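You operate a simulated robot arm through the tools that you are given. There is no shell and no other tool. Be economical: measure what you need, move in short steps, check, and stop when the job is done.

You are at the controls of a simulated two-armed robot. One attempt, no reset.

TASK
Wipe up the spill on the top of the packing bench with the cream rag and put it back.
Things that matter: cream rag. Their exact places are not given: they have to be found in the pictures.

It is judged by the outcome, as a careful person would: the job done as asked, and still so three seconds after it is handed in. It fails if anything else is knocked over, pushed out of place, dropped, spilled or broken.

THE ROBOT
Two 6-joint arms with two-finger parallel grippers on one trunk, on a base that drives. Base frame: it is fixed to the floor where the robot stands at the start and does not move with it; the origin is under the middle of the robot, x ahead of it, y to its left, z up; the surface under the hand at the start is at about z = 850. Readings come in mm, rad, newtons and seconds.
The left shoulder is at the start at [-77, 177, 832], the right one opposite. With the tool pointing down near the work surface each hand reaches from about 100 to 720 mm from the robot's upright axis, wherever it stands, measured 20 degrees to its own side. Payload 1.57 kg a hand.
Tool frame (each hand has its own): the origin (TCP) lies between the finger pads and is the grasp point; the fingertips stand 30 mm ahead of it; z points along the fingers, y is the line along which they close. The gripper opens to 80 mm. The fingers are 17 mm wide and 12 mm thick; the gripper's body (40 by 82 mm) begins 80 mm behind the TCP.
Orientation is that of the tool frame in the base frame, as a unit quaternion [w, x, y, z]. With the fingers straight down and closing along the base's y, the tool's x points along the base's -x, its y along +y and its z along -z.

THE INTERFACE
- The arms move only by the tool jog_arm. It takes "left_motion", "right_motion" or both (then of equal length, played together; a hand with none holds still); each is a list of rows, each a list of 7 numbers: the shift along the tool's x, y, z in mm, then the turn, a rotation vector about the tool's x, y, z in rad, then the gripper command, from -1 (shut) to 1 (fully open), values between in proportion. In form: [[dx, dy, dz, ax, ay, az, gripper], ...]. A call has 1 to 10 rows; each row shifts and turns the commanded pose from where the row before left it, along the tool's axes as they then stand. Rows are played at 5 a second. More than 50 mm and 0.15 rad between two rows, or a gripper value outside its range, and nothing of the call is played. A pose out of reach is approached as far as the arm can. The call stops where the force on the tool passes 40 N (or 10 N more than at its start, if that is more) or the arm is blocked; 0.2 s more then pass. Each finger travels about 72 mm/s and halts on what it meets, pressing with about 21 N; the grip force reading is that of the motor and also rises with nothing between the fingers. The clock runs only during rows and for 0.2 s after the last one: add rows that do not move to give the fingers time. The reply holds the time, the measured pose of the TCP, the force on the tool along the base axes, the opening and the grip force, in the units named above and with some noise, with the torque about the TCP (base axes, N m) and any sound that the robot's microphone picked up.
- Cameras (640 x 400 px; columns grow to the right, rows downward): "scene" is now at [29.4, -16.3, 1546.6]; the picture's right is [-0.24, -0.97, 0.00], its down [-0.79, 0.20, -0.58] and it looks along [0.56, -0.14, -0.82] (base axes); focal length 255 px, centre (320, 200). "left" rides on the left gripper at [72, 7, -122] in its tool frame; the picture's right is [-0.09, 1.00, 0.00], its down [-0.84, -0.08, -0.54] and it looks along [-0.54, -0.05, 0.84] (tool axes); focal length 238 px, centre (320, 200). "right" rides on the right gripper at [72, -7, -122] in its tool frame; the picture's right is [0.09, 1.00, 0.00], its down [-0.84, 0.08, -0.54] and it looks along [-0.54, 0.05, 0.84] (tool axes); focal length 238 px, centre (320, 200).
- snapshot(camera): a new picture of that camera. The clock stands still meanwhile.
- slide_trunk(by): slides the trunk up (or, below 0, down) by that many mm; the arms and the scene camera ride with it, the base frame stays. It gives what a move gives, with no picture.
- roll_base(legs): drives the robot by 1 to 6 legs, each [ahead, left, turn to the left] in mm, mm and rad, along the robot's own axes; the way and the turn of a leg run together, so that a leg with both is an arc; at most 1500 mm and 3.142 rad a leg. The arms and the cameras ride along, it lands a little off, and it stops where it bumps. It gives what a move gives.
- aim_head(pan, tilt): turns the head with the scene camera to pan (to the left, within 2.496 rad either way) and tilt (down, from -0.506 to 1.204), counted from straight ahead of the robot. It gives what a move gives.
- locate(camera, pixels): for up to 12 pixels [column, row] of the newest picture of that camera ("zoom" is the newest enlarged one), the place [x, y, z] in the base frame of the surface seen there, good to about 2 mm. The clock stands still meanwhile.
- zoom(camera, box): a new picture of the part [left, top, right, bottom] of that camera's present view, enlarged. The clock stands still meanwhile.
- hand_in(): hands the job in; it is judged then, once.

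Keep the steps short. Do not move on a guess: measure, check each grasp and each placing, and mend mistakes. In all there are 80 turns and 58 pictures (those below and enlarged ones count). Leave the grippers open and the arms clear of the work at the hand-in unless told otherwise, and finish with a single line.

The tools are called after "Request:" by a JSON object that holds its "name" and its "arguments". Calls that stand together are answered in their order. jog_arm: Moves the arms, as the interface text tells. Its arguments: {"type":"object","properties":{"left_motion":{"type":"array","items":{"type":"array","items":{"type":"number"}}},"right_motion":{"type":"array","items":{"type":"array","items":{"type":"number"}}}},"required":[]} The other tools are called the same way: slide_trunk (by) slides the trunk up or down; roll_base (legs) drives the base; aim_head (pan, tilt) turns the head that bears the scene camera; snapshot (camera) takes a picture; locate (camera, pixels) gives the place of the surface under pixels of a picture; zoom (camera, box) takes an enlarged picture of a part of a camera's view; hand_in () hands the job in.

At the start:

```text
t: 0.0
left_position: [423.3, 127.1, 1079.2]
left_tool_rot: [0.0, 0.0, 1.0, 0.0]
left_contact_force: [-1.1, 0.1, 0.2]
left_ft_torque: [-0.02, -0.01, 0.01]
left_finger_gap: 80.3
left_finger_force: 0.0
right_position: [402.6, -201.0, 1093.8]
right_tool_rot: [0.0, 0.0, 1.0, 0.0]
right_contact_force: [0.5, 0.5, 0.0]
right_ft_torque: [-0.02, -0.02, 0.01]
right_finger_gap: 80.1
right_finger_force: 0.0
trunk travel left (down, up): [-275.0, 53.0]
robot x, y, heading: [1.4, -2.1, 0.003]
head pan, tilt: [-0.244, 0.958]
```

scene: 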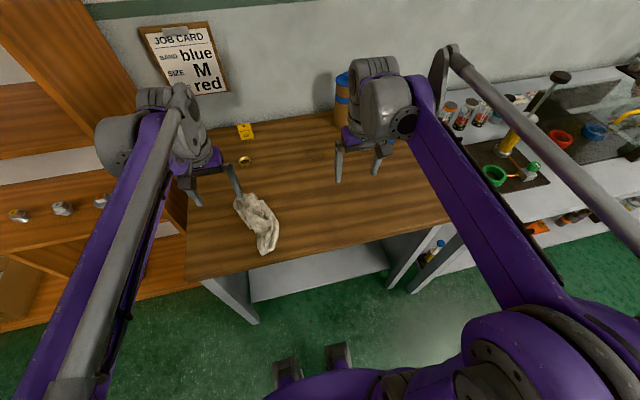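
right: 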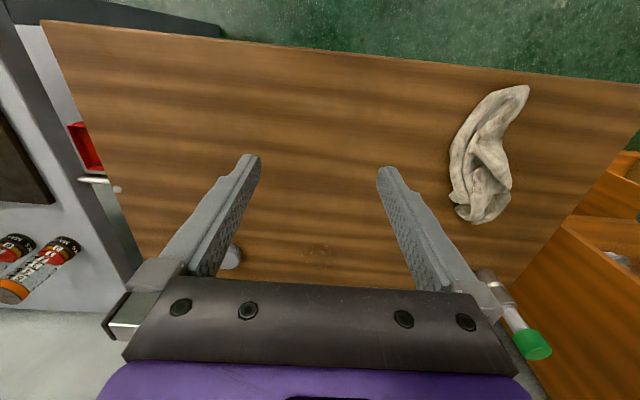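
left: 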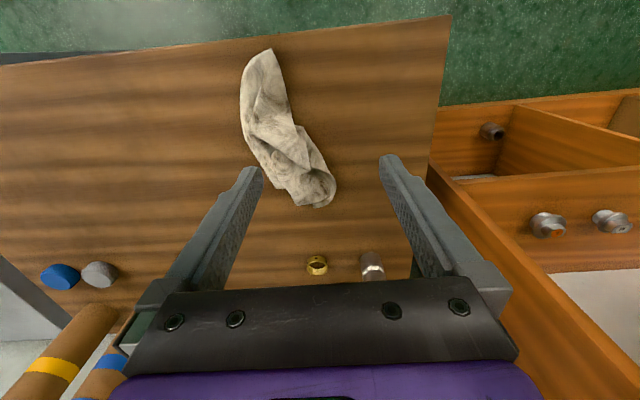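

I see the cream rag near (258,222) in the scene picture, but no obvious spill yet. I'll enlarge the bench top to find it.

Request:
{"name": "zoom", "arguments": {"camera": "scene", "box": [170, 90, 330, 190]}}

Request:
{"name": "zoom", "arguments": {"camera": "scene", "box": [180, 150, 460, 325]}}

Request:
{"name": "locate", "arguments": {"camera": "scene", "pixels": [[240, 200], [258, 222], [265, 250], [245, 131], [245, 160], [310, 158], [187, 278], [445, 218], [342, 100], [300, 225], [380, 200]]}}

```text
4.00 times, centred on (250, 140) of scene
```

zoom: 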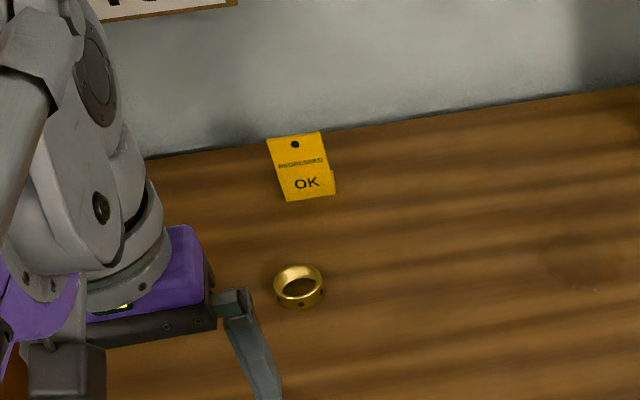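

```text
2.29 times, centred on (320, 238) of scene
```

zoom: 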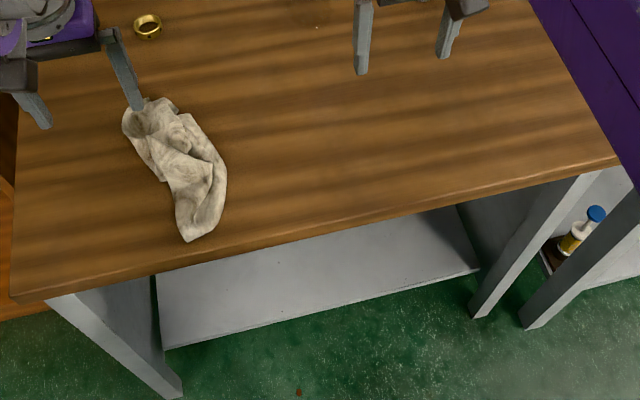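

```text
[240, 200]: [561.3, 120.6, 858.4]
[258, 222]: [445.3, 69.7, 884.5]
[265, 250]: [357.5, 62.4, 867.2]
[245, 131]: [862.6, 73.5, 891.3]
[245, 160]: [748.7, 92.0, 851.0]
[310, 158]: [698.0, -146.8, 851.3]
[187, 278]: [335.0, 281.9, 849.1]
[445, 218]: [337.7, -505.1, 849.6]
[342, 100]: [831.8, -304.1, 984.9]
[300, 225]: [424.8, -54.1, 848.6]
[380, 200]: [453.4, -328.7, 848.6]
```

There is a faint darker patch near scene (314,155). I'll enlarge it and measure.

Request:
{"name": "zoom", "arguments": {"camera": "scene", "box": [280, 135, 344, 175]}}

Request:
{"name": "zoom", "arguments": {"camera": "scene", "box": [320, 80, 480, 180]}}

```text
10.00 times, centred on (312, 155) of scene
```

zoom: 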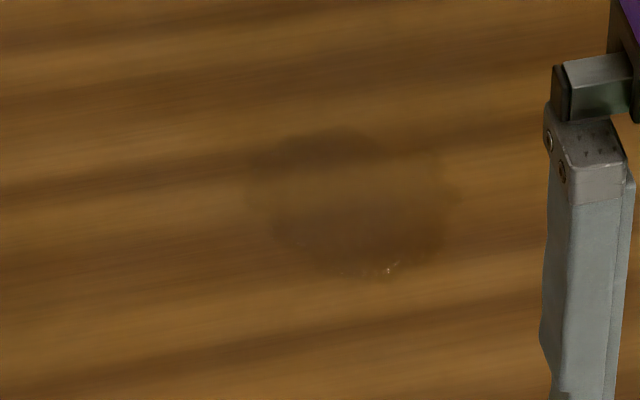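

```text
4.00 times, centred on (400, 130) of scene
```

zoom: 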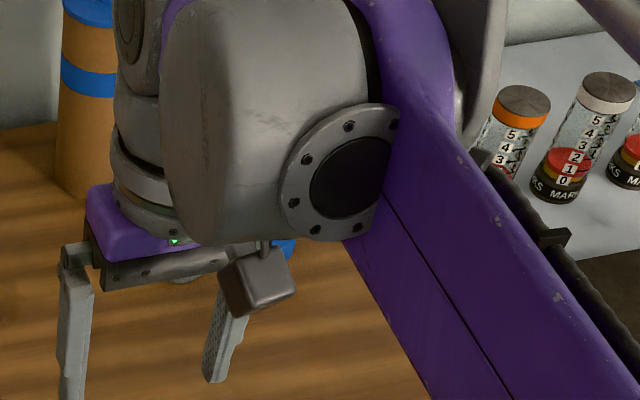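

The spill spans about (304,148) to (326,163) in the scene picture. I'll measure its edges and the rag's outline.

Request:
{"name": "locate", "arguments": {"camera": "scene", "pixels": [[304.5, 155], [325.5, 155], [314, 147.8], [316, 162.8], [315, 155], [371, 155]]}}

Request:
{"name": "locate", "arguments": {"camera": "left", "pixels": [[270, 52], [245, 110], [265, 110], [285, 130], [255, 150], [285, 190], [305, 160], [322, 205], [334, 185], [317, 266], [372, 268], [290, 165]]}}

Request:
{"name": "zoom", "arguments": {"camera": "left", "box": [200, 40, 400, 290]}}

```text
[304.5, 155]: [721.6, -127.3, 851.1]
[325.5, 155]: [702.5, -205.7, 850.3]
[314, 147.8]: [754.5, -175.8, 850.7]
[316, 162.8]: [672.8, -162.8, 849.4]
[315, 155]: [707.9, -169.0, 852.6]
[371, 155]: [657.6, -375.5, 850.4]
```

```text
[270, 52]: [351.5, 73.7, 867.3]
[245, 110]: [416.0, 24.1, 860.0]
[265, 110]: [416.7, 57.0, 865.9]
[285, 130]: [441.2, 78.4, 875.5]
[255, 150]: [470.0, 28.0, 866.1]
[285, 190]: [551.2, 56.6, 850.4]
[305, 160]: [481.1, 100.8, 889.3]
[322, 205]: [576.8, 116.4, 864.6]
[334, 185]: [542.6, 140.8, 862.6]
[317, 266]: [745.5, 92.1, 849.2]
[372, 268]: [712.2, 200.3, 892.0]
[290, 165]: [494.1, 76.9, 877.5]
```

```text
1.60 times, centred on (300, 165) of left
```

zoom: 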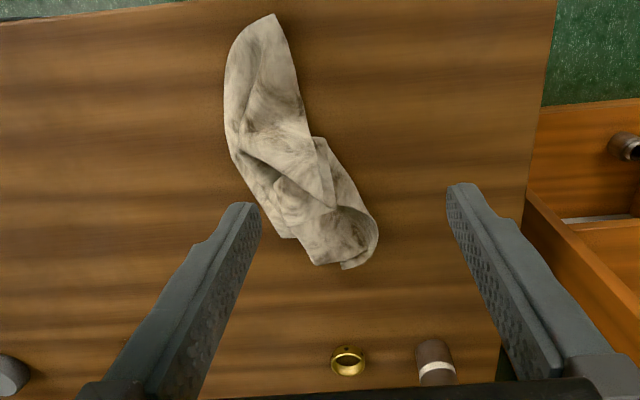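

Spill: centre about (713,-167), roughly 80 mm across. Rag: from (350,70) to (577,117), up to about 40 mm high. The spill is at the edge of reach, so I'll check the room ahead of the base. I'll tilt the head down.

Request:
{"name": "locate", "arguments": {"camera": "scene", "pixels": [[285, 365], [340, 350], [300, 395], [250, 320], [412, 290], [280, 300], [370, 268], [330, 330], [260, 318], [205, 285]]}}

Request:
{"name": "aim_head", "arguments": {"pan": 0.0, "tilt": 1.2}}

Request:
{"name": "snapshot", "arguments": {"camera": "scene"}}

```text
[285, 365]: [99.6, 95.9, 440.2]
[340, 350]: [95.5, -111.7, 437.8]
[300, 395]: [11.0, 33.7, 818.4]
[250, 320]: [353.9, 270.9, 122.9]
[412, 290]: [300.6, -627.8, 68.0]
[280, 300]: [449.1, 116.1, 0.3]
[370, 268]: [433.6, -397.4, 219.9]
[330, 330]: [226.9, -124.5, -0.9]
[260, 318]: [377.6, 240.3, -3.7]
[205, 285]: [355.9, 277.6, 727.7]
```

```text
t: 0.8
left_position: [422.5, 127.7, 1078.9]
left_tool_rot: [0.0, 0.0, 1.0, 0.0]
left_contact_force: [-0.3, -0.1, -0.3]
left_ft_torque: [-0.01, 0.0, 0.01]
left_finger_gap: 79.9
left_finger_force: 0.1
right_position: [401.7, -200.9, 1094.8]
right_tool_rot: [0.0, 0.0, 1.0, 0.0]
right_contact_force: [0.2, 0.1, -0.3]
right_ft_torque: [-0.01, 0.0, -0.04]
right_finger_gap: 79.8
right_finger_force: 0.1
trunk travel left (down, up): [-275.0, 53.0]
robot x, y, heading: [2.2, 2.3, -0.007]
head pan, tilt: [0.0, 1.201]
```

```text
49 pictures are left
```

scene: 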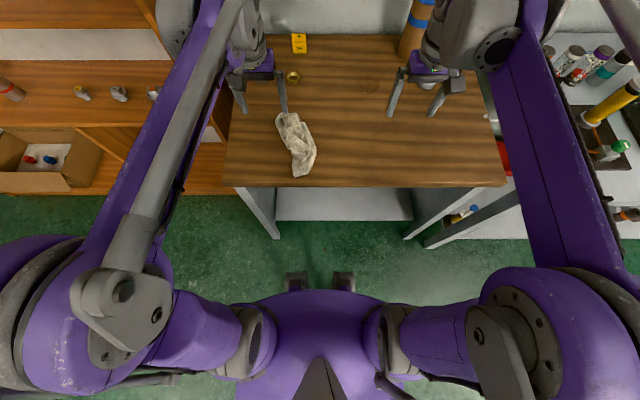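

The base front is below x≈130 and the bench edge is at x≈335, so I can drive 120 mm ahead. First I'll check arm clearance to the cart and shelves.

Request:
{"name": "locate", "arguments": {"camera": "scene", "pixels": [[535, 50], [540, 130], [590, 235], [632, 90], [625, 40], [610, 150], [415, 30], [180, 20], [215, 30], [130, 230], [160, 95], [480, 20]]}}

Request:
{"name": "aim_head", "arguments": {"pan": -0.5, "tilt": 0.7}}

Request:
{"name": "snapshot", "arguments": {"camera": "scene"}}

```text
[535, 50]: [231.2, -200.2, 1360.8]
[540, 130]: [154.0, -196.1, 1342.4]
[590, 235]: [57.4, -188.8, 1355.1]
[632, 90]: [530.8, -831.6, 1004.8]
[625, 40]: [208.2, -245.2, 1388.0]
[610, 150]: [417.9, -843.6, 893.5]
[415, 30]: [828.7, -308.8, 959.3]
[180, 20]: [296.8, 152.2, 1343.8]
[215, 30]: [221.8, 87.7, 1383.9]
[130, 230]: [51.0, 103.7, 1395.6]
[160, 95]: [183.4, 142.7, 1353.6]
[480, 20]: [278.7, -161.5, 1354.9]
```

```text
t: 1.7
left_position: [423.5, 127.0, 1080.9]
left_tool_rot: [0.0, 0.001, 1.0, 0.0]
left_contact_force: [0.4, -0.7, 0.2]
left_ft_torque: [-0.01, 0.0, 0.0]
left_finger_gap: 80.0
left_finger_force: 0.0
right_position: [402.0, -199.8, 1093.9]
right_tool_rot: [0.001, 0.0, 1.0, 0.0]
right_contact_force: [0.1, 1.5, 0.3]
right_ft_torque: [-0.03, 0.0, -0.02]
right_finger_gap: 79.8
right_finger_force: 0.0
trunk travel left (down, up): [-275.0, 53.0]
robot x, y, heading: [1.2, 1.1, 0.0]
head pan, tilt: [-0.499, 0.7]
```

```text
48 pictures are left
```

scene: 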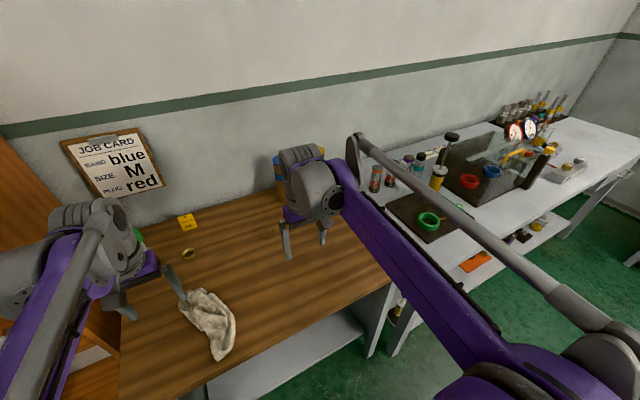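

The arms stay above y≈±250 and the way is clear. Driving 120 mm ahead.

Request:
{"name": "roll_base", "arguments": {"legs": [[120, 0, 0]]}}

Request:
{"name": "aim_head", "arguments": {"pan": 0.4, "tilt": 0.9}}

Request:
{"name": "snapshot", "arguments": {"camera": "scene"}}

```text
t: 2.9
left_position: [543.6, 126.2, 1079.8]
left_tool_rot: [0.0, 0.001, 1.0, 0.0]
left_contact_force: [-0.1, -0.1, 0.4]
left_ft_torque: [0.03, 0.0, 0.02]
left_finger_gap: 79.9
left_finger_force: 0.2
right_position: [522.4, -201.7, 1094.5]
right_tool_rot: [0.0, 0.001, 1.0, 0.0]
right_contact_force: [-0.6, 0.4, -0.1]
right_ft_torque: [0.04, 0.0, -0.01]
right_finger_gap: 80.0
right_finger_force: 0.1
trunk travel left (down, up): [-275.0, 53.0]
robot x, y, heading: [122.2, 1.7, 0.002]
head pan, tilt: [-0.499, 0.7]
```

```text
t: 4.1
left_position: [544.1, 125.8, 1079.5]
left_tool_rot: [0.0, 0.0, 1.0, 0.0]
left_contact_force: [0.2, -0.1, -1.1]
left_ft_torque: [0.0, 0.02, 0.02]
left_finger_gap: 80.3
left_finger_force: 0.1
right_position: [522.0, -201.5, 1095.1]
right_tool_rot: [0.0, 0.001, 1.0, 0.0]
right_contact_force: [0.1, 1.1, 0.1]
right_ft_torque: [0.01, 0.01, -0.04]
right_finger_gap: 80.2
right_finger_force: 0.0
trunk travel left (down, up): [-275.0, 53.0]
robot x, y, heading: [120.5, 0.6, -0.001]
head pan, tilt: [0.4, 0.901]
```

```text
47 pictures are left
```

scene: 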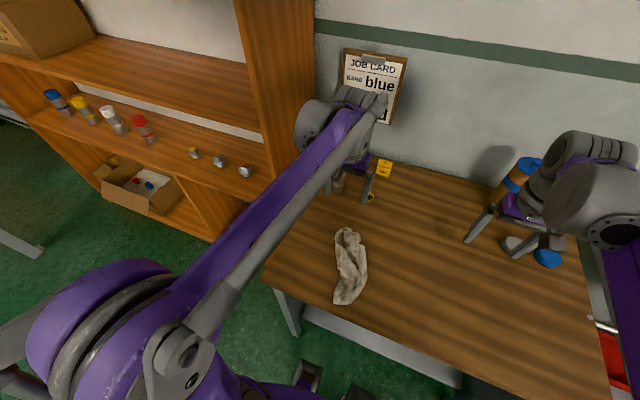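

Now I'll bring the left arm back out of the way, towards (304,246,1140).

Request:
{"name": "jog_arm", "arguments": {"left_motion": [[30, 0, -10, 0, 0, 0, 1], [30, 10, -10, 0, 0, 0, 1], [30, 15, -10, 0, 0, 0, 1], [30, 15, -10, 0, 0, 0, 1], [30, 20, -10, 0, 0, 0, 1], [30, 20, -10, 0, 0, 0, 1], [30, 20, 0, 0, 0, 0, 1], [30, 20, 0, 0, 0, 0, 1]]}}

Request:
{"name": "aim_head", "arguments": {"pan": 0.0, "tilt": 0.95}}

Request:
{"name": "snapshot", "arguments": {"camera": "scene"}}

Request:
{"name": "snapshot", "arguments": {"camera": "right"}}

```text
t: 5.9
left_position: [304.2, 247.3, 1137.9]
left_tool_rot: [0.0, 0.001, 1.0, 0.0]
left_contact_force: [-0.3, -0.2, -0.9]
left_ft_torque: [0.03, -0.05, -0.01]
left_finger_gap: 80.0
left_finger_force: 0.1
right_position: [521.2, -202.9, 1095.3]
right_tool_rot: [0.0, 0.001, 1.0, -0.001]
right_contact_force: [-0.7, 0.0, -0.1]
right_ft_torque: [0.0, 0.0, 0.01]
right_finger_gap: 79.8
right_finger_force: 0.1
trunk travel left (down, up): [-275.0, 53.0]
robot x, y, heading: [119.0, -0.9, -0.002]
head pan, tilt: [0.4, 0.901]
```

```text
t: 6.8
left_position: [306.6, 247.3, 1138.8]
left_tool_rot: [0.0, 0.001, 1.0, 0.0]
left_contact_force: [0.8, 0.3, 0.5]
left_ft_torque: [0.02, 0.0, -0.04]
left_finger_gap: 80.0
left_finger_force: 0.0
right_position: [521.9, -200.8, 1094.5]
right_tool_rot: [0.0, 0.001, 1.0, -0.001]
right_contact_force: [-0.9, -0.3, -0.6]
right_ft_torque: [-0.01, -0.01, 0.01]
right_finger_gap: 80.0
right_finger_force: 0.0
trunk travel left (down, up): [-275.0, 53.0]
robot x, y, heading: [118.4, -1.8, -0.004]
head pan, tilt: [0.0, 0.949]
```

```text
46 pictures are left
```

scene: 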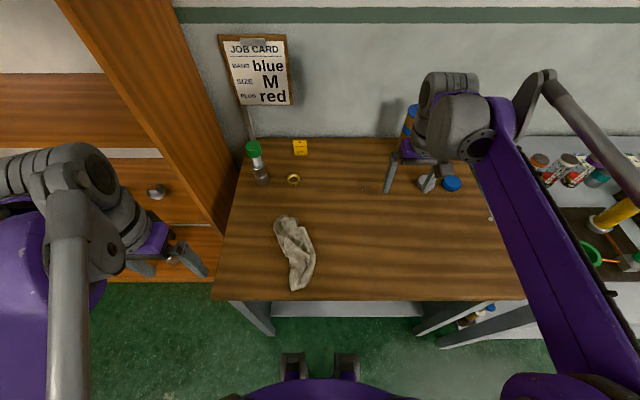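

```text
45 pictures are left
```

right: 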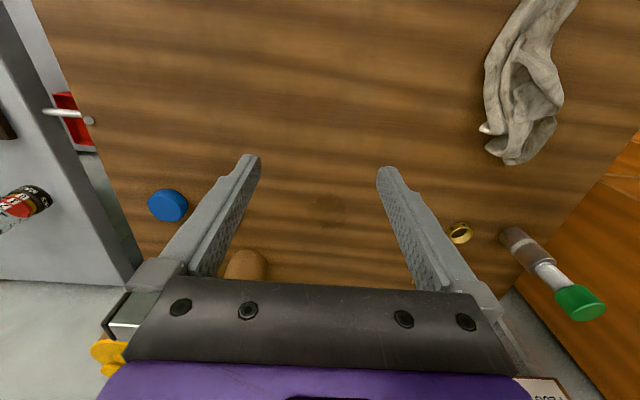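

The spill shows clearly at right-camera (328,208). I'll measure it, its neighbours and the rag from here.

Request:
{"name": "zoom", "arguments": {"camera": "scene", "box": [240, 200, 352, 300]}}

Request:
{"name": "zoom", "arguments": {"camera": "right", "box": [220, 140, 420, 280]}}

Request:
{"name": "locate", "arguments": {"camera": "right", "pixels": [[328, 208], [305, 208], [350, 208], [328, 190], [328, 228], [168, 205], [245, 265], [460, 232]]}}

Request:
{"name": "locate", "arguments": {"camera": "scene", "pixels": [[288, 222], [276, 230], [299, 230], [292, 240], [280, 245], [308, 245], [296, 255], [310, 258], [288, 262], [300, 270], [298, 286], [311, 272]]}}

```text
4.00 times, centred on (296, 250) of scene
```

zoom: 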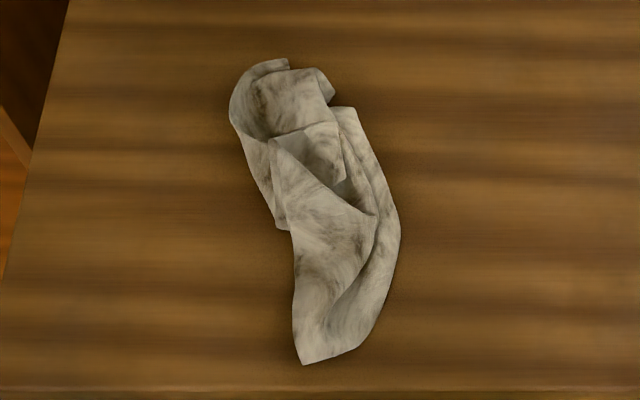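

```text
2.86 times, centred on (320, 210) of right
```

zoom: 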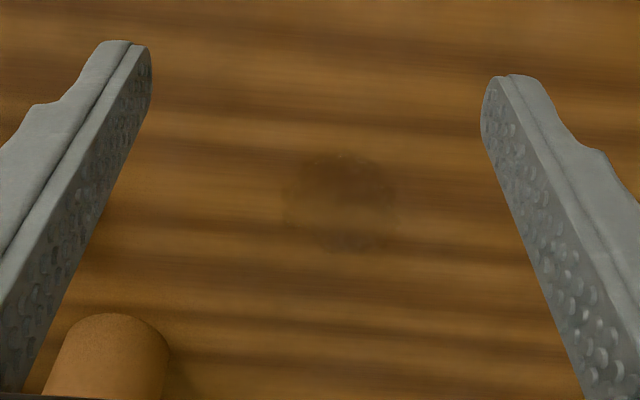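

```text
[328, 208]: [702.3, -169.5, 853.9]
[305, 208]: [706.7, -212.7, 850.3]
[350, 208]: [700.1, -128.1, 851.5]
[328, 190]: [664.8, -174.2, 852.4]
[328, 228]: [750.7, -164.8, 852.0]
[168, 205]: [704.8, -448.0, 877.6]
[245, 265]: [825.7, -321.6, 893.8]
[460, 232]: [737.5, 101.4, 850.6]
```

```text
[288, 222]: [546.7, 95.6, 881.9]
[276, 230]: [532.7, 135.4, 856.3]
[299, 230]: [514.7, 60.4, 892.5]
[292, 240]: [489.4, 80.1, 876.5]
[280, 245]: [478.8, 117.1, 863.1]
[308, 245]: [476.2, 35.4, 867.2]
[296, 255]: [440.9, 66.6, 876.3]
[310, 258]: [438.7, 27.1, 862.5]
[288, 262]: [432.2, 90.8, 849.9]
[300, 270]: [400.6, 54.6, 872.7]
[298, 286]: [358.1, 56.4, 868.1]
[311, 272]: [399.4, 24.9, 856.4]
```

Spill confirmed: centre about (707,-170), radius about 40. At x≈445 the rag runs from y≈26 to 92. I'll take the right hand over (445,60) at z≈1000.

Request:
{"name": "jog_arm", "arguments": {"right_motion": [[11, 37.3, 0, 0, 0, 0, 1], [11, 37.3, 0, 0, 0, 0, 1], [11, 37.3, 0, 0, 0, 0, 1], [11, 37.3, 15, 0, 0, 0, 1], [11, 37.3, 25, 0, 0, 0, 1], [11, 37.3, 25, 0, 0, 0, 1], [11, 37.2, 25, 0, 0, 0, 1], [0, 0, 0, 0, 0, 0, 1]]}}

Request:
{"name": "snapshot", "arguments": {"camera": "right"}}

```text
t: 8.6
left_position: [305.8, 246.2, 1138.7]
left_tool_rot: [0.0, 0.001, 1.0, -0.001]
left_contact_force: [-0.5, 0.5, 0.5]
left_ft_torque: [0.01, 0.0, 0.0]
left_finger_gap: 80.0
left_finger_force: 0.0
right_position: [445.9, 59.8, 1002.1]
right_tool_rot: [0.0, 0.001, 1.0, 0.0]
right_contact_force: [0.4, 0.1, -0.1]
right_ft_torque: [0.0, 0.01, -0.02]
right_finger_gap: 79.7
right_finger_force: 0.1
trunk travel left (down, up): [-275.0, 53.0]
robot x, y, heading: [125.6, -0.3, -0.002]
head pan, tilt: [0.0, 0.949]
```

```text
42 pictures are left
```

right: 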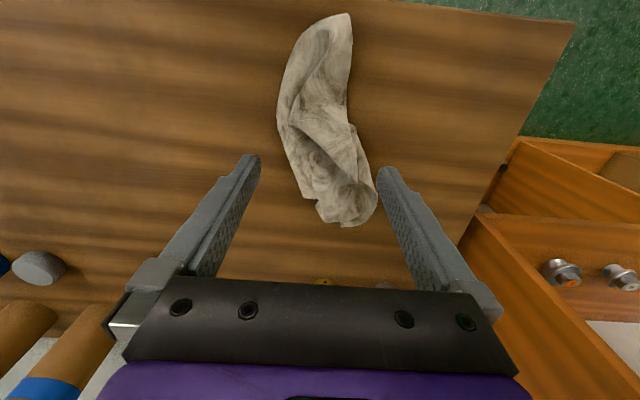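

Well aligned. I'll descend to z≈903 with the fingers open and look.

Request:
{"name": "jog_arm", "arguments": {"right_motion": [[0, 0, 25, 0, 0, 0, 1], [0, 0, 25, 0, 0, 0, 1], [0, 0, 25, 0, 0, 0, 1], [0, 0, 24, 0, 0, 0, 1], [0, 0, 0, 0, 0, 0, 1]]}}

Request:
{"name": "snapshot", "arguments": {"camera": "right"}}

```text
t: 9.8
left_position: [305.3, 248.1, 1138.4]
left_tool_rot: [0.0, 0.001, 1.0, 0.0]
left_contact_force: [-0.1, 0.1, 0.1]
left_ft_torque: [0.0, -0.01, 0.01]
left_finger_gap: 79.9
left_finger_force: 0.1
right_position: [446.1, 58.6, 905.3]
right_tool_rot: [0.0, 0.001, 1.0, 0.0]
right_contact_force: [-0.4, 0.8, 0.5]
right_ft_torque: [0.02, -0.01, -0.03]
right_finger_gap: 80.1
right_finger_force: 0.2
trunk travel left (down, up): [-275.0, 53.0]
robot x, y, heading: [120.3, -2.3, 0.004]
head pan, tilt: [0.0, 0.949]
```

```text
41 pictures are left
```

right: 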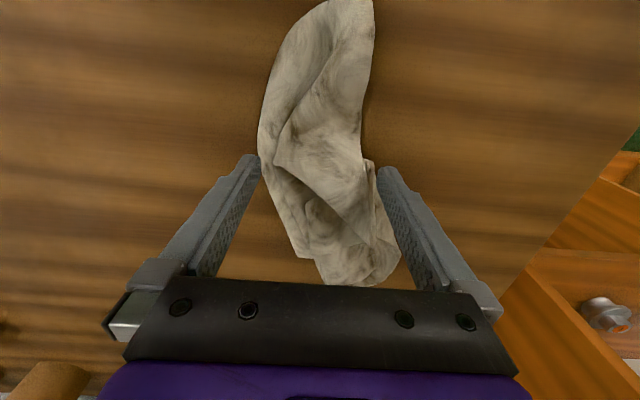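

The rag lies between the fingers, a little close to the finger at (255,160). I'll shift 4 mm to that side, descend to TCP z≈884 and close.

Request:
{"name": "jog_arm", "arguments": {"right_motion": [[0, -4, 6, 0, 0, 0, 1], [0, 0, 7, 0, 0, 0, 1], [0, 0, 8, 0, 0, 0, 1], [0, 0, 0, 0, 0, 0, 0.3], [0, 0, 0, 0, 0, 0, -0.4], [0, 0, 0, 0, 0, 0, -1], [0, 0, 0, 0, 0, 0, -1], [0, 0, 0, 0, 0, 0, -1]]}}

Request:
{"name": "snapshot", "arguments": {"camera": "right"}}

```text
t: 11.6
left_position: [305.1, 247.1, 1138.3]
left_tool_rot: [0.0, 0.001, 1.0, 0.0]
left_contact_force: [0.2, -0.3, 0.6]
left_ft_torque: [-0.02, 0.0, 0.03]
left_finger_gap: 80.1
left_finger_force: 0.1
right_position: [445.2, 55.4, 884.6]
right_tool_rot: [0.0, 0.001, 1.0, 0.0]
right_contact_force: [0.9, 0.4, 3.0]
right_ft_torque: [-0.01, -0.04, 0.01]
right_finger_gap: 5.0
right_finger_force: 21.1
trunk travel left (down, up): [-275.0, 53.0]
robot x, y, heading: [117.5, -0.4, -0.001]
head pan, tilt: [0.0, 0.949]
```

```text
40 pictures are left
```

right: 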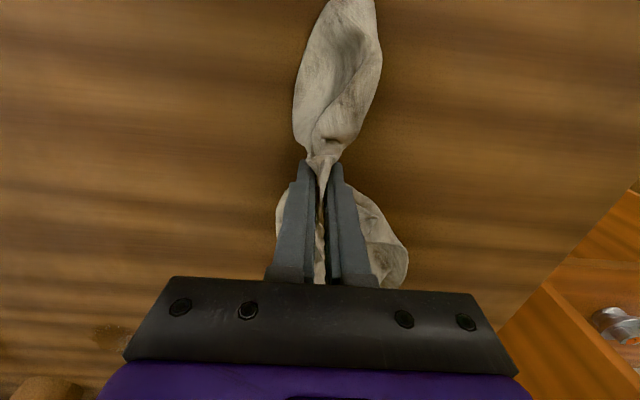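

The cloth is pinched (gap 5 mm, 21 N). Lifting 100 mm to check.

Request:
{"name": "jog_arm", "arguments": {"right_motion": [[0, 0, -20, 0, 0, 0, -1], [0, 0, -25, 0, 0, 0, -1], [0, 0, -30, 0, 0, 0, -1], [0, 0, -30, 0, 0, 0, -1], [0, 0, 0, 0, 0, 0, -1]]}}

Request:
{"name": "snapshot", "arguments": {"camera": "right"}}

Request:
{"name": "snapshot", "arguments": {"camera": "scene"}}

```text
t: 12.8
left_position: [305.6, 246.8, 1137.5]
left_tool_rot: [0.0, 0.001, 1.0, 0.0]
left_contact_force: [-0.5, 0.1, 0.3]
left_ft_torque: [0.03, 0.0, 0.0]
left_finger_gap: 79.9
left_finger_force: 0.0
right_position: [445.4, 54.3, 989.5]
right_tool_rot: [0.0, 0.001, 1.0, 0.0]
right_contact_force: [-0.5, 0.8, -0.4]
right_ft_torque: [0.0, -0.03, 0.04]
right_finger_gap: 4.8
right_finger_force: 21.4
trunk travel left (down, up): [-275.0, 53.0]
robot x, y, heading: [123.7, -0.1, -0.005]
head pan, tilt: [0.0, 0.949]
```

```text
39 pictures are left
```

right: 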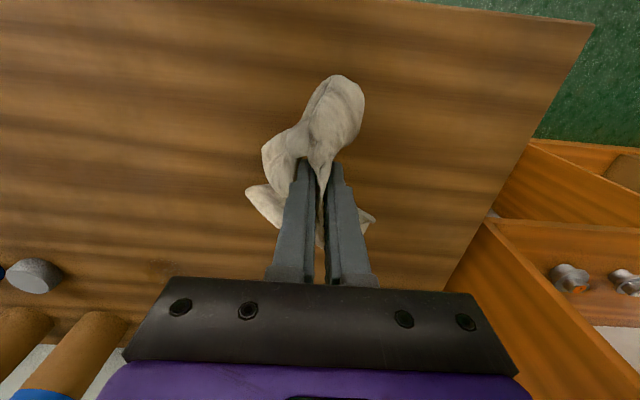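

```text
38 pictures are left
```

scene: 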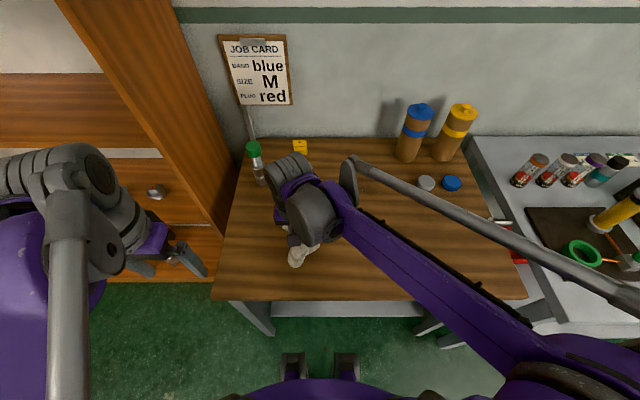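

The rag is lifted and hanging free, gap 4.8 mm. I'll carry it to the near edge of the spill at (665,-170).

Request:
{"name": "jog_arm", "arguments": {"right_motion": [[0, 0, -20, 0, 0, 0, -1], [-27.5, -28, 0, 0, 0, 0, -1], [-27.5, -28, 0, 0, 0, 0, -1], [-27.5, -28, 0, 0, 0, 0, -1], [-27.5, -28, 0, 0, 0, 0, -1], [-27.5, -28, 0, 0, 0, 0, -1], [-27.5, -28, 0, 0, 0, 0, -1], [-27.5, -28, 0, 0, 0, 0, -1], [-27.5, -28, 0, 0, 0, 0, -1], [0, 0, 0, 0, 0, 0, -1]]}}

Request:
{"name": "snapshot", "arguments": {"camera": "right"}}

Request:
{"name": "snapshot", "arguments": {"camera": "scene"}}

```text
t: 15.0
left_position: [305.3, 247.4, 1137.4]
left_tool_rot: [0.0, 0.001, 1.0, 0.0]
left_contact_force: [-0.4, 0.4, 0.7]
left_ft_torque: [0.02, 0.0, -0.03]
left_finger_gap: 80.0
left_finger_force: 0.2
right_position: [663.2, -170.4, 1010.2]
right_tool_rot: [0.0, 0.002, 1.0, 0.0]
right_contact_force: [0.3, 0.3, 0.0]
right_ft_torque: [0.04, 0.03, 0.0]
right_finger_gap: 4.7
right_finger_force: 20.8
trunk travel left (down, up): [-275.0, 53.0]
robot x, y, heading: [117.9, -1.4, -0.001]
head pan, tilt: [0.0, 0.949]
```

```text
37 pictures are left
```

right: 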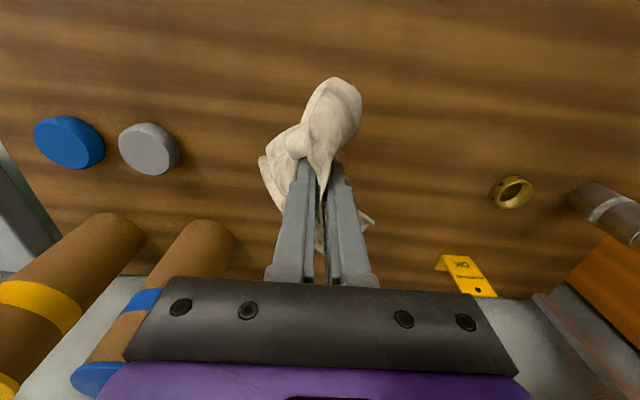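

```text
36 pictures are left
```

scene: 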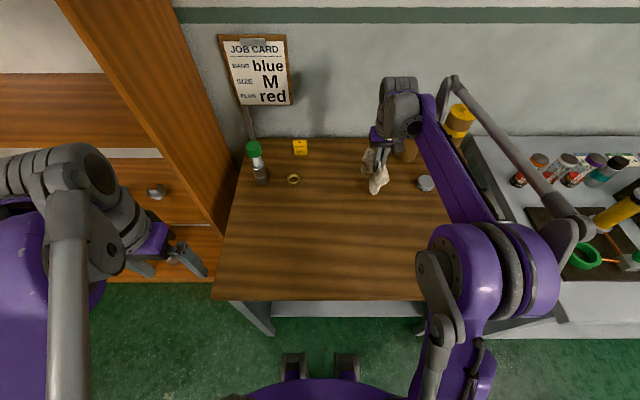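

Clear of the bottles and the ring. I'll lower the rag onto the bench, TCP z≈886.

Request:
{"name": "jog_arm", "arguments": {"right_motion": [[0, 0, 25, 0, 0, 0, -1], [0, 0, 25, 0, 0, 0, -1], [0, 0, 25, 0, 0, 0, -1], [0, 0, 25, 0, 0, 0, -1], [0, 0, 14, 0, 0, 0, -1], [0, 0, 10, 0, 0, 0, -1], [0, 0, 0, 0, 0, 0, -1]]}}

Request:
{"name": "snapshot", "arguments": {"camera": "right"}}

```text
t: 16.6
left_position: [305.7, 247.1, 1138.3]
left_tool_rot: [0.0, 0.001, 1.0, 0.0]
left_contact_force: [0.9, 0.0, 0.4]
left_ft_torque: [-0.01, -0.02, -0.02]
left_finger_gap: 80.1
left_finger_force: 0.1
right_position: [665.3, -169.2, 885.0]
right_tool_rot: [-0.001, 0.002, 1.0, 0.001]
right_contact_force: [0.0, 0.5, 1.2]
right_ft_torque: [-0.02, -0.03, 0.01]
right_finger_gap: 4.5
right_finger_force: 20.9
trunk travel left (down, up): [-275.0, 53.0]
robot x, y, heading: [122.7, -3.2, -0.0]
head pan, tilt: [0.0, 0.949]
```

```text
35 pictures are left
```

right: 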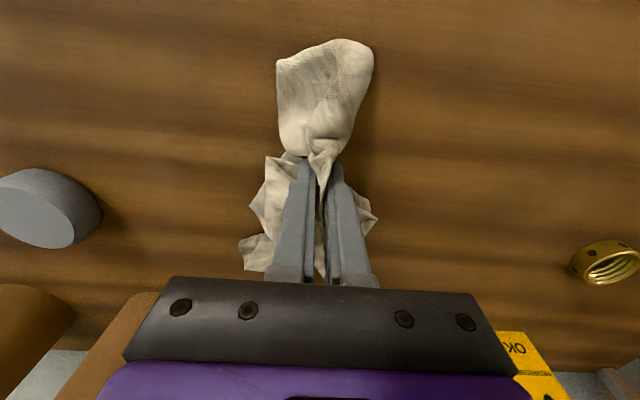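

The rag's on the bench over the spill with light contact (1 N). I'll press 2 mm more and make the first strokes forward and back.

Request:
{"name": "jog_arm", "arguments": {"right_motion": [[0, 0, 2, 0, 0, 0, -1], [-30, 0, 0, 0, 0, 0, -1], [-30, 0, 0, 0, 0, 0, -1], [-25, 0, 0, 0, 0, 0, -1], [0, 18, 0, 0, 0, 0, -1], [30, 0, 0, 0, 0, 0, -1], [30, 0, 0, 0, 0, 0, -1], [30, 0, 0, 0, 0, 0, -1], [0, 18, 0, 0, 0, 0, -1], [0, 0, 0, 0, 0, 0, -1]]}}

```text
t: 18.8
left_position: [306.3, 247.2, 1137.3]
left_tool_rot: [0.0, 0.001, 1.0, 0.0]
left_contact_force: [-0.8, 0.0, -0.7]
left_ft_torque: [0.01, 0.0, 0.01]
left_finger_gap: 79.9
left_finger_force: 0.0
right_position: [660.5, -132.9, 883.4]
right_tool_rot: [0.0, 0.001, 1.0, 0.0]
right_contact_force: [-1.0, 0.2, 1.1]
right_ft_torque: [0.05, 0.03, -0.03]
right_finger_gap: 4.9
right_finger_force: 20.9
trunk travel left (down, up): [-275.0, 53.0]
robot x, y, heading: [121.4, -3.0, -0.001]
head pan, tilt: [0.0, 0.949]
```

The strokes ran smoothly. Next are strokes from y=-133 forward, then sideways towards y=-205.

Request:
{"name": "jog_arm", "arguments": {"right_motion": [[-30, 0, 0, 0, 0, 0, -1], [-30, 0, 0, 0, 0, 0, -1], [-30, 0, 0, 0, 0, 0, -1], [0, -36, 0, 0, 0, 0, -1], [0, -36, 0, 0, 0, 0, -1], [30, 0, 0, 0, 0, 0, -1], [30, 0, 0, 0, 0, 0, -1], [30, 0, 0, 0, 0, 0, -1], [0, 18, 0, 0, 0, 0, -1], [0, 0, 0, 0, 0, 0, -1]]}}

Request:
{"name": "jog_arm", "arguments": {"right_motion": [[-30, 0, 0, 0, 0, 0, -1], [-30, 0, 0, 0, 0, 0, -1], [-30, 0, 0, 0, 0, 0, -1], [0, 18, 0, 0, 0, 0, -1], [30, 0, 0, 0, 0, 0, -1], [30, 0, 0, 0, 0, 0, -1], [30, 0, 0, 0, 0, 0, -1], [40, 0, -20, 0, 0, 0, -1], [45, 0, -20, 0, 0, 0, -1], [45, 0, -20, 0, 0, 0, -1]]}}

Request:
{"name": "snapshot", "arguments": {"camera": "right"}}

Request:
{"name": "zoom", "arguments": {"camera": "scene", "box": [310, 140, 470, 240]}}

```text
t: 21.0
left_position: [306.0, 247.1, 1139.0]
left_tool_rot: [0.0, 0.001, 1.0, 0.0]
left_contact_force: [0.3, -0.1, -0.1]
left_ft_torque: [0.02, 0.0, -0.03]
left_finger_gap: 79.8
left_finger_force: 0.0
right_position: [659.3, -186.6, 882.8]
right_tool_rot: [-0.001, 0.001, 1.0, 0.0]
right_contact_force: [-1.1, -1.8, 3.4]
right_ft_torque: [-0.03, 0.0, -0.01]
right_finger_gap: 4.7
right_finger_force: 21.6
trunk travel left (down, up): [-275.0, 53.0]
robot x, y, heading: [124.8, -1.0, -0.001]
head pan, tilt: [0.0, 0.949]
```

```text
t: 23.2
left_position: [304.4, 246.7, 1138.8]
left_tool_rot: [0.0, 0.001, 1.0, 0.0]
left_contact_force: [0.1, -0.4, 0.4]
left_ft_torque: [0.0, -0.02, 0.01]
left_finger_gap: 80.0
left_finger_force: 0.1
right_position: [529.7, -169.3, 945.7]
right_tool_rot: [0.001, 0.001, 1.0, -0.001]
right_contact_force: [0.7, 0.3, 0.0]
right_ft_torque: [0.0, 0.01, 0.0]
right_finger_gap: 4.8
right_finger_force: 21.0
trunk travel left (down, up): [-275.0, 53.0]
robot x, y, heading: [121.2, -0.3, -0.001]
head pan, tilt: [0.0, 0.949]
```

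```text
34 pictures are left
```

right: 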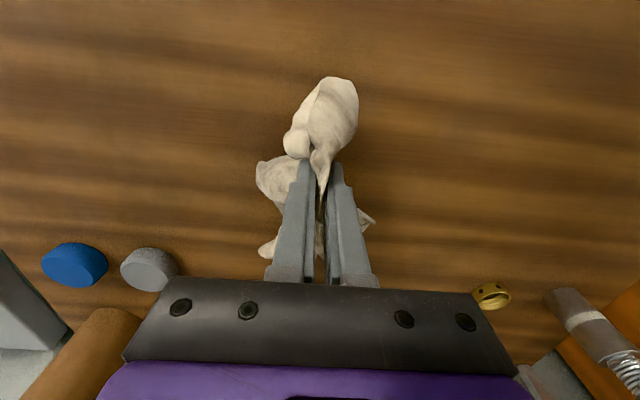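

```text
4.00 times, centred on (390, 190) of scene
```

zoom: 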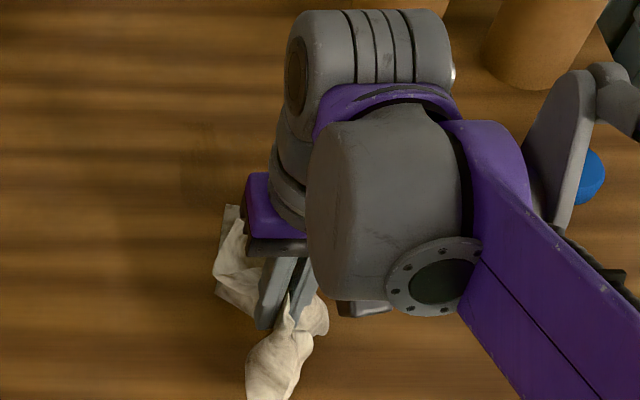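

The arm hides the spot. I'll carry the rag towards its old place at (445,54) so the spot can be seen.

Request:
{"name": "jog_arm", "arguments": {"right_motion": [[14, 37, -20, 0, 0, 0, -1], [14, 37, -20, 0, 0, 0, -1], [14, 37, -10, 0, 0, 0, -1], [14, 37, 0, 0, 0, 0, -1], [14, 37, 0, 0, 0, 0, -1], [14, 39, 0, 0, 0, 0, -1], [0, 0, 0, 0, 0, 0, -1]]}}

Request:
{"name": "zoom", "arguments": {"camera": "scene", "box": [310, 150, 422, 220]}}

Request:
{"name": "zoom", "arguments": {"camera": "scene", "box": [220, 130, 540, 330]}}

Request:
{"name": "locate", "arguments": {"camera": "scene", "pixels": [[365, 188], [350, 188], [380, 188]]}}

```text
t: 24.8
left_position: [305.5, 247.2, 1137.2]
left_tool_rot: [0.0, 0.001, 1.0, 0.0]
left_contact_force: [0.8, 1.0, 0.1]
left_ft_torque: [-0.02, -0.03, 0.03]
left_finger_gap: 79.5
left_finger_force: 0.2
right_position: [447.3, 53.7, 992.7]
right_tool_rot: [-0.001, 0.001, 1.0, 0.0]
right_contact_force: [-0.2, 0.1, -0.2]
right_ft_torque: [0.02, 0.0, 0.02]
right_finger_gap: 4.7
right_finger_force: 21.2
trunk travel left (down, up): [-275.0, 53.0]
robot x, y, heading: [119.7, 0.4, -0.003]
head pan, tilt: [0.0, 0.949]
```

```text
5.71 times, centred on (366, 185) of scene
```

zoom: 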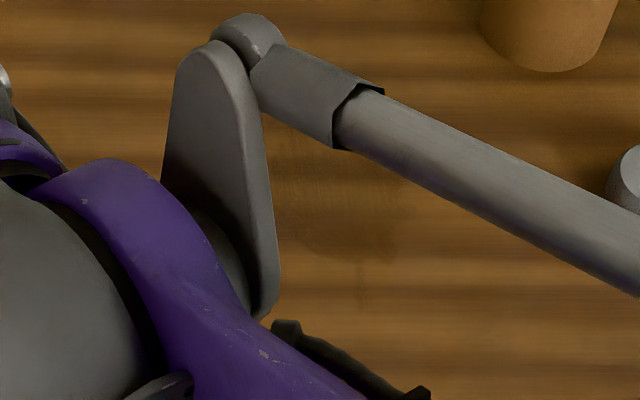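

```text
2.00 times, centred on (380, 230) of scene
```

zoom: 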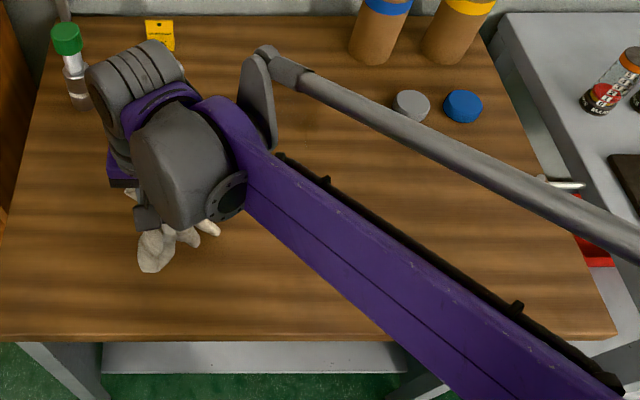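

```text
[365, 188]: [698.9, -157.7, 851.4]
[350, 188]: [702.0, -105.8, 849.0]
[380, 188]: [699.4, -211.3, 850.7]
```

A darker patch still seems to remain at around (700,-160). I'll lift to (522,0,1090) for a clear look with the right camera.

Request:
{"name": "jog_arm", "arguments": {"right_motion": [[-18, -14, -25, 0, 0, 0, -1], [-18, -14, -25, 0, 0, 0, -1], [-19, -13, -25, 0, 0, 0, -1], [-20, -13, -23, 0, 0, 0, -1], [0, 0, 0, 0, 0, 0, -1]]}}

Request:
{"name": "zoom", "arguments": {"camera": "right", "box": [120, 130, 320, 280]}}

```text
t: 26.0
left_position: [305.7, 247.7, 1138.9]
left_tool_rot: [0.0, 0.001, 1.0, -0.001]
left_contact_force: [0.4, 0.5, 0.0]
left_ft_torque: [0.01, -0.02, -0.02]
left_finger_gap: 80.0
left_finger_force: 0.0
right_position: [520.9, 3.0, 1093.2]
right_tool_rot: [0.0, 0.001, 1.0, 0.001]
right_contact_force: [-1.1, 0.4, -0.1]
right_ft_torque: [0.05, 0.02, 0.0]
right_finger_gap: 4.8
right_finger_force: 21.4
trunk travel left (down, up): [-275.0, 53.0]
robot x, y, heading: [120.2, 1.7, -0.002]
head pan, tilt: [0.0, 0.949]
```

```text
2.67 times, centred on (220, 205) of right
```

zoom: 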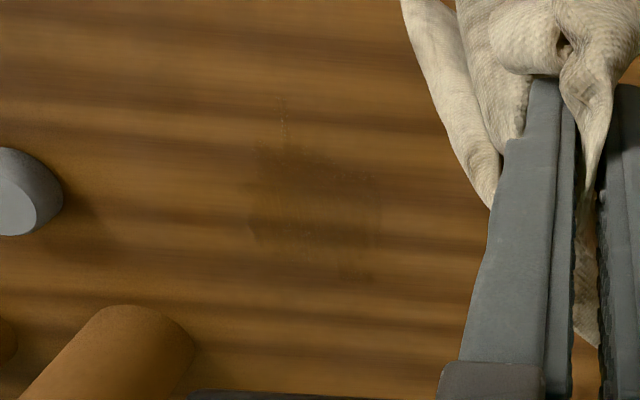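

The spill is thinner and streaked but not gone: residue at zoom (245–385, 140–280). I'll measure it; it needs firmer pressure and more passes.

Request:
{"name": "locate", "arguments": {"camera": "zoom", "pixels": [[250, 200], [385, 200], [310, 145], [310, 255], [285, 110], [350, 280]]}}

```text
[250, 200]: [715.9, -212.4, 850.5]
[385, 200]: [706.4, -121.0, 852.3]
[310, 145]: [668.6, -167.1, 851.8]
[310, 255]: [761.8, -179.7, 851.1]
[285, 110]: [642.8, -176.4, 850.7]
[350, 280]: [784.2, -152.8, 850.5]
```

I'll go back over the near edge of the spill at (650,-170) and lower to z≈893.

Request:
{"name": "jog_arm", "arguments": {"right_motion": [[-26, -34.6, 0, 0, 0, 0, -1], [-26, -34.6, 0, 0, 0, 0, -1], [-26, -34.6, 15, 0, 0, 0, -1], [-26, -34.6, 20, 0, 0, 0, -1], [-26, -34.6, 25, 0, 0, 0, -1], [0, 0, 35, 0, 0, 0, -1], [0, 0, 35, 0, 0, 0, -1], [0, 0, 35, 0, 0, 0, -1], [0, 0, 35, 0, 0, 0, -1], [0, 0, 8, 0, 0, 0, -1]]}}

Request:
{"name": "jog_arm", "arguments": {"right_motion": [[0, 0, 2, 0, 0, 0, -1], [0, 0, 2, 0, 0, 0, -1], [0, 0, 1, 0, 0, 0, -1], [0, 0, 0, 0, 0, 0, -1]]}}

```text
t: 28.2
left_position: [305.2, 247.7, 1138.1]
left_tool_rot: [0.0, 0.001, 1.0, 0.0]
left_contact_force: [0.3, 0.2, 0.5]
left_ft_torque: [0.02, -0.01, -0.03]
left_finger_gap: 79.9
left_finger_force: 0.1
right_position: [650.0, -172.9, 884.2]
right_tool_rot: [0.0, 0.0, 1.0, 0.001]
right_contact_force: [0.4, -0.3, 4.9]
right_ft_torque: [-0.07, -0.04, -0.01]
right_finger_gap: 4.9
right_finger_force: 21.5
trunk travel left (down, up): [-275.0, 53.0]
robot x, y, heading: [123.2, 5.4, 0.0]
head pan, tilt: [0.0, 0.949]
```

```text
t: 28.9
left_position: [304.6, 247.2, 1139.0]
left_tool_rot: [0.001, 0.001, 1.0, -0.001]
left_contact_force: [0.1, -0.3, -0.1]
left_ft_torque: [-0.01, -0.01, 0.02]
left_finger_gap: 80.1
left_finger_force: 0.1
right_position: [649.9, -172.5, 881.8]
right_tool_rot: [0.001, 0.001, 1.0, -0.002]
right_contact_force: [-0.4, -0.3, 29.9]
right_ft_torque: [0.01, -0.19, 0.02]
right_finger_gap: 4.9
right_finger_force: 20.9
trunk travel left (down, up): [-275.0, 53.0]
robot x, y, heading: [118.5, -2.6, -0.005]
head pan, tilt: [0.0, 0.949]
stopped in row 3 (right hand): the force on the tool passed its limit at 43 N (the readings are from after the stop); the commanded pose is now the measured one
```

The bench is met at z≈882 (30 N). I'll ease off 0.7 mm and make denser strokes, starting on the far right side of the spill.

Request:
{"name": "jog_arm", "arguments": {"right_motion": [[0, -20, -0.7, 0, 0, 0, -1], [0, -20, 0, 0, 0, 0, -1], [-35, 0, 0, 0, 0, 0, -1], [-35, 0, 0, 0, 0, 0, -1], [-35, 0, 0, 0, 0, 0, -1], [0, 13, 0, 0, 0, 0, -1], [35, 0, 0, 0, 0, 0, -1], [35, 0, 0, 0, 0, 0, -1], [35, 0, 0, 0, 0, 0, -1], [0, 13, 0, 0, 0, 0, -1]]}}

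```text
t: 31.1
left_position: [303.6, 246.6, 1138.0]
left_tool_rot: [0.001, 0.001, 1.0, 0.001]
left_contact_force: [-0.6, 0.2, -0.2]
left_ft_torque: [0.03, -0.03, 0.0]
left_finger_gap: 80.0
left_finger_force: 0.1
right_position: [648.4, -186.4, 882.4]
right_tool_rot: [0.001, 0.002, 1.0, -0.001]
right_contact_force: [-0.8, -9.6, 28.5]
right_ft_torque: [-0.23, -0.18, -0.05]
right_finger_gap: 4.6
right_finger_force: 21.1
trunk travel left (down, up): [-275.0, 53.0]
robot x, y, heading: [123.8, -0.6, 0.001]
head pan, tilt: [0.0, 0.949]
```

Good firm contact (28 N). I'll ease 0.5 mm and continue at y=-186, then -173.

Request:
{"name": "jog_arm", "arguments": {"right_motion": [[-40, 0, -0.5, 0, 0, 0, -1], [-40, 0, 0, 0, 0, 0, -1], [-40, 0, 0, 0, 0, 0, -1], [0, 13, 0, 0, 0, 0, -1], [40, 0, 0, 0, 0, 0, -1], [40, 0, 0, 0, 0, 0, -1], [40, 0, 0, 0, 0, 0, -1], [0, 13, 0, 0, 0, 0, -1]]}}

Request:
{"name": "jog_arm", "arguments": {"right_motion": [[-40, 0, 0, 0, 0, 0, -1], [-40, 0, 0, 0, 0, 0, -1], [-40, 0, 0, 0, 0, 0, -1], [0, 13, 0, 0, 0, 0, -1], [40, 0, 0, 0, 0, 0, -1], [40, 0, 0, 0, 0, 0, -1], [40, 0, 0, 0, 0, 0, -1], [0, 13, 0, 0, 0, 0, -1]]}}

Request:
{"name": "jog_arm", "arguments": {"right_motion": [[-40, 0, 0, 0, 0, 0, -1], [-40, 0, 0, 0, 0, 0, -1], [-40, 0, 0, 0, 0, 0, -1], [0, 13, 0, 0, 0, 0, -1], [40, 0, 0, 0, 0, 0, -1], [40, 0, 0, 0, 0, 0, -1], [40, 0, 0, 0, 0, 0, -1], [0, 0, 0, 0, 0, 0, -1]]}}

```text
t: 32.9
left_position: [304.9, 246.9, 1138.4]
left_tool_rot: [0.001, 0.0, 1.0, 0.0]
left_contact_force: [0.0, -1.1, 0.2]
left_ft_torque: [0.0, -0.01, -0.04]
left_finger_gap: 79.9
left_finger_force: 0.0
right_position: [650.2, -161.9, 882.2]
right_tool_rot: [0.0, 0.001, 1.0, 0.0]
right_contact_force: [-1.6, -6.7, 19.3]
right_ft_torque: [-0.13, -0.08, -0.05]
right_finger_gap: 4.7
right_finger_force: 20.3
trunk travel left (down, up): [-275.0, 53.0]
robot x, y, heading: [121.3, -0.3, -0.004]
head pan, tilt: [0.0, 0.949]
```

```text
t: 34.7
left_position: [303.6, 246.6, 1138.9]
left_tool_rot: [0.001, 0.001, 1.0, 0.0]
left_contact_force: [-0.7, 0.7, -0.2]
left_ft_torque: [0.05, -0.01, 0.0]
left_finger_gap: 80.2
left_finger_force: 0.0
right_position: [650.2, -135.8, 881.8]
right_tool_rot: [0.0, 0.001, 1.0, -0.001]
right_contact_force: [-1.5, -8.1, 27.2]
right_ft_torque: [-0.2, -0.16, -0.04]
right_finger_gap: 4.7
right_finger_force: 20.9
trunk travel left (down, up): [-275.0, 53.0]
robot x, y, heading: [121.6, -0.0, -0.0]
head pan, tilt: [0.0, 0.949]
```

```text
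t: 36.5
left_position: [304.9, 247.9, 1138.0]
left_tool_rot: [0.001, 0.0, 1.0, -0.001]
left_contact_force: [1.1, 0.4, -0.6]
left_ft_torque: [0.02, 0.0, 0.01]
left_finger_gap: 79.9
left_finger_force: 0.0
right_position: [648.4, -120.2, 882.3]
right_tool_rot: [0.001, 0.001, 1.0, 0.0]
right_contact_force: [7.2, 1.3, 34.4]
right_ft_torque: [0.1, -0.47, -0.09]
right_finger_gap: 4.7
right_finger_force: 21.0
trunk travel left (down, up): [-275.0, 53.0]
robot x, y, heading: [123.1, -1.5, 0.002]
head pan, tilt: [0.0, 0.949]
```

Wiped with firm contact right across. I'll lift off and back to (521,0,1090) to look again.

Request:
{"name": "jog_arm", "arguments": {"right_motion": [[0, 0, -20, 0, 0, 0, -1], [20, 15, -35, 0, 0, 0, -1], [25, 20, -35, 0, 0, 0, -1], [25, 25, -30, 0, 0, 0, -1], [25, 30, -30, 0, 0, 0, -1], [25, 30, -30, 0, 0, 0, -1], [7, 0, -28, 0, 0, 0, -1], [0, 0, 0, 0, 0, 0, -1]]}}

Request:
{"name": "zoom", "arguments": {"camera": "right", "box": [120, 130, 320, 280]}}

```text
t: 38.3
left_position: [306.3, 247.3, 1138.1]
left_tool_rot: [-0.001, 0.0, 1.0, 0.0]
left_contact_force: [0.7, 0.0, 0.2]
left_ft_torque: [0.04, -0.05, -0.01]
left_finger_gap: 80.2
left_finger_force: 0.1
right_position: [526.0, -1.3, 1088.2]
right_tool_rot: [0.001, 0.001, 1.0, 0.001]
right_contact_force: [-0.3, 1.1, -0.9]
right_ft_torque: [-0.02, -0.03, 0.02]
right_finger_gap: 5.0
right_finger_force: 21.6
trunk travel left (down, up): [-275.0, 53.0]
robot x, y, heading: [122.1, 0.2, 0.001]
head pan, tilt: [0.0, 0.949]
```

```text
2.67 times, centred on (220, 205) of right
```

zoom: 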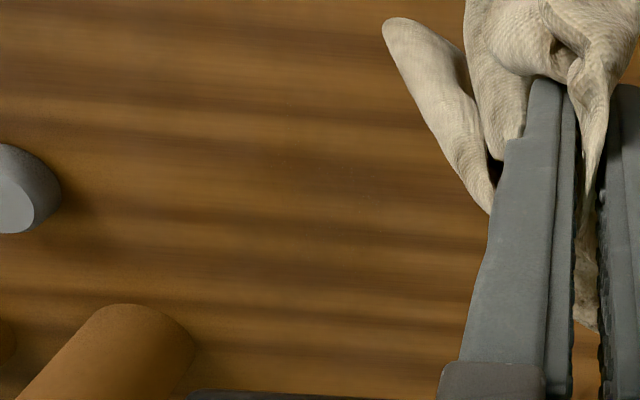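

The spot looks clean. I'll confirm with a tighter enlargement.

Request:
{"name": "zoom", "arguments": {"camera": "right", "box": [170, 155, 270, 245]}}

```text
4.44 times, centred on (220, 200) of right
```

zoom: 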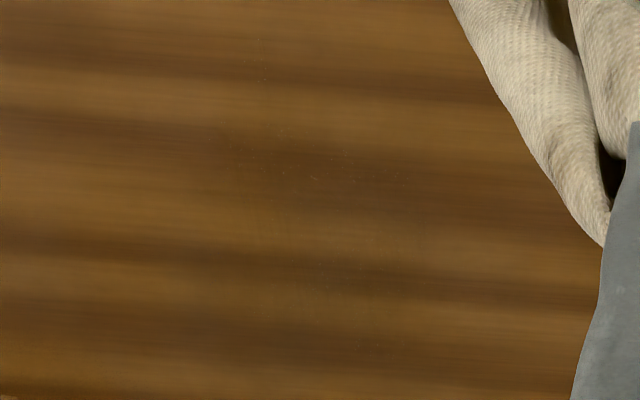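

Only tiny specks seem left. For thoroughness I'll do one more pass with crosswise strokes, returning to (640,-125).

Request:
{"name": "jog_arm", "arguments": {"right_motion": [[-28, -31, 0, 0, 0, 0, -1], [-28, -31, 0, 0, 0, 0, -1], [-29, -31, 25, 0, 0, 0, -1], [-29, -31, 30, 0, 0, 0, -1], [0, 0, 35, 0, 0, 0, -1], [0, 0, 35, 0, 0, 0, -1], [0, 0, 35, 0, 0, 0, -1], [0, 0, 35, 0, 0, 0, -1], [0, 0, 8, 0, 0, 0, -1], [0, 0, 0, 0, 0, 0, -1]]}}

```text
refused: row 4 steps farther than a row can; nothing moved
```

Request:
{"name": "jog_arm", "arguments": {"right_motion": [[-28, -31, 0, 0, 0, 0, -1], [-28, -31, 10, 0, 0, 0, -1], [-29, -31, 20, 0, 0, 0, -1], [-29, -31, 20, 0, 0, 0, -1], [0, 0, 35, 0, 0, 0, -1], [0, 0, 35, 0, 0, 0, -1], [0, 0, 35, 0, 0, 0, -1], [0, 0, 35, 0, 0, 0, -1], [0, 0, 14, 0, 0, 0, -1], [0, 0, 0, 0, 0, 0, -1]]}}

```text
t: 40.5
left_position: [305.9, 247.4, 1138.9]
left_tool_rot: [0.0, 0.001, 1.0, 0.0]
left_contact_force: [0.5, -0.1, -1.0]
left_ft_torque: [0.02, 0.02, 0.0]
left_finger_gap: 79.7
left_finger_force: 0.0
right_position: [639.1, -124.5, 886.9]
right_tool_rot: [0.001, 0.001, 1.0, 0.0]
right_contact_force: [1.3, -0.8, 3.0]
right_ft_torque: [-0.03, -0.07, 0.0]
right_finger_gap: 4.7
right_finger_force: 20.3
trunk travel left (down, up): [-275.0, 53.0]
robot x, y, heading: [118.1, -1.5, -0.001]
head pan, tilt: [0.0, 0.949]
```

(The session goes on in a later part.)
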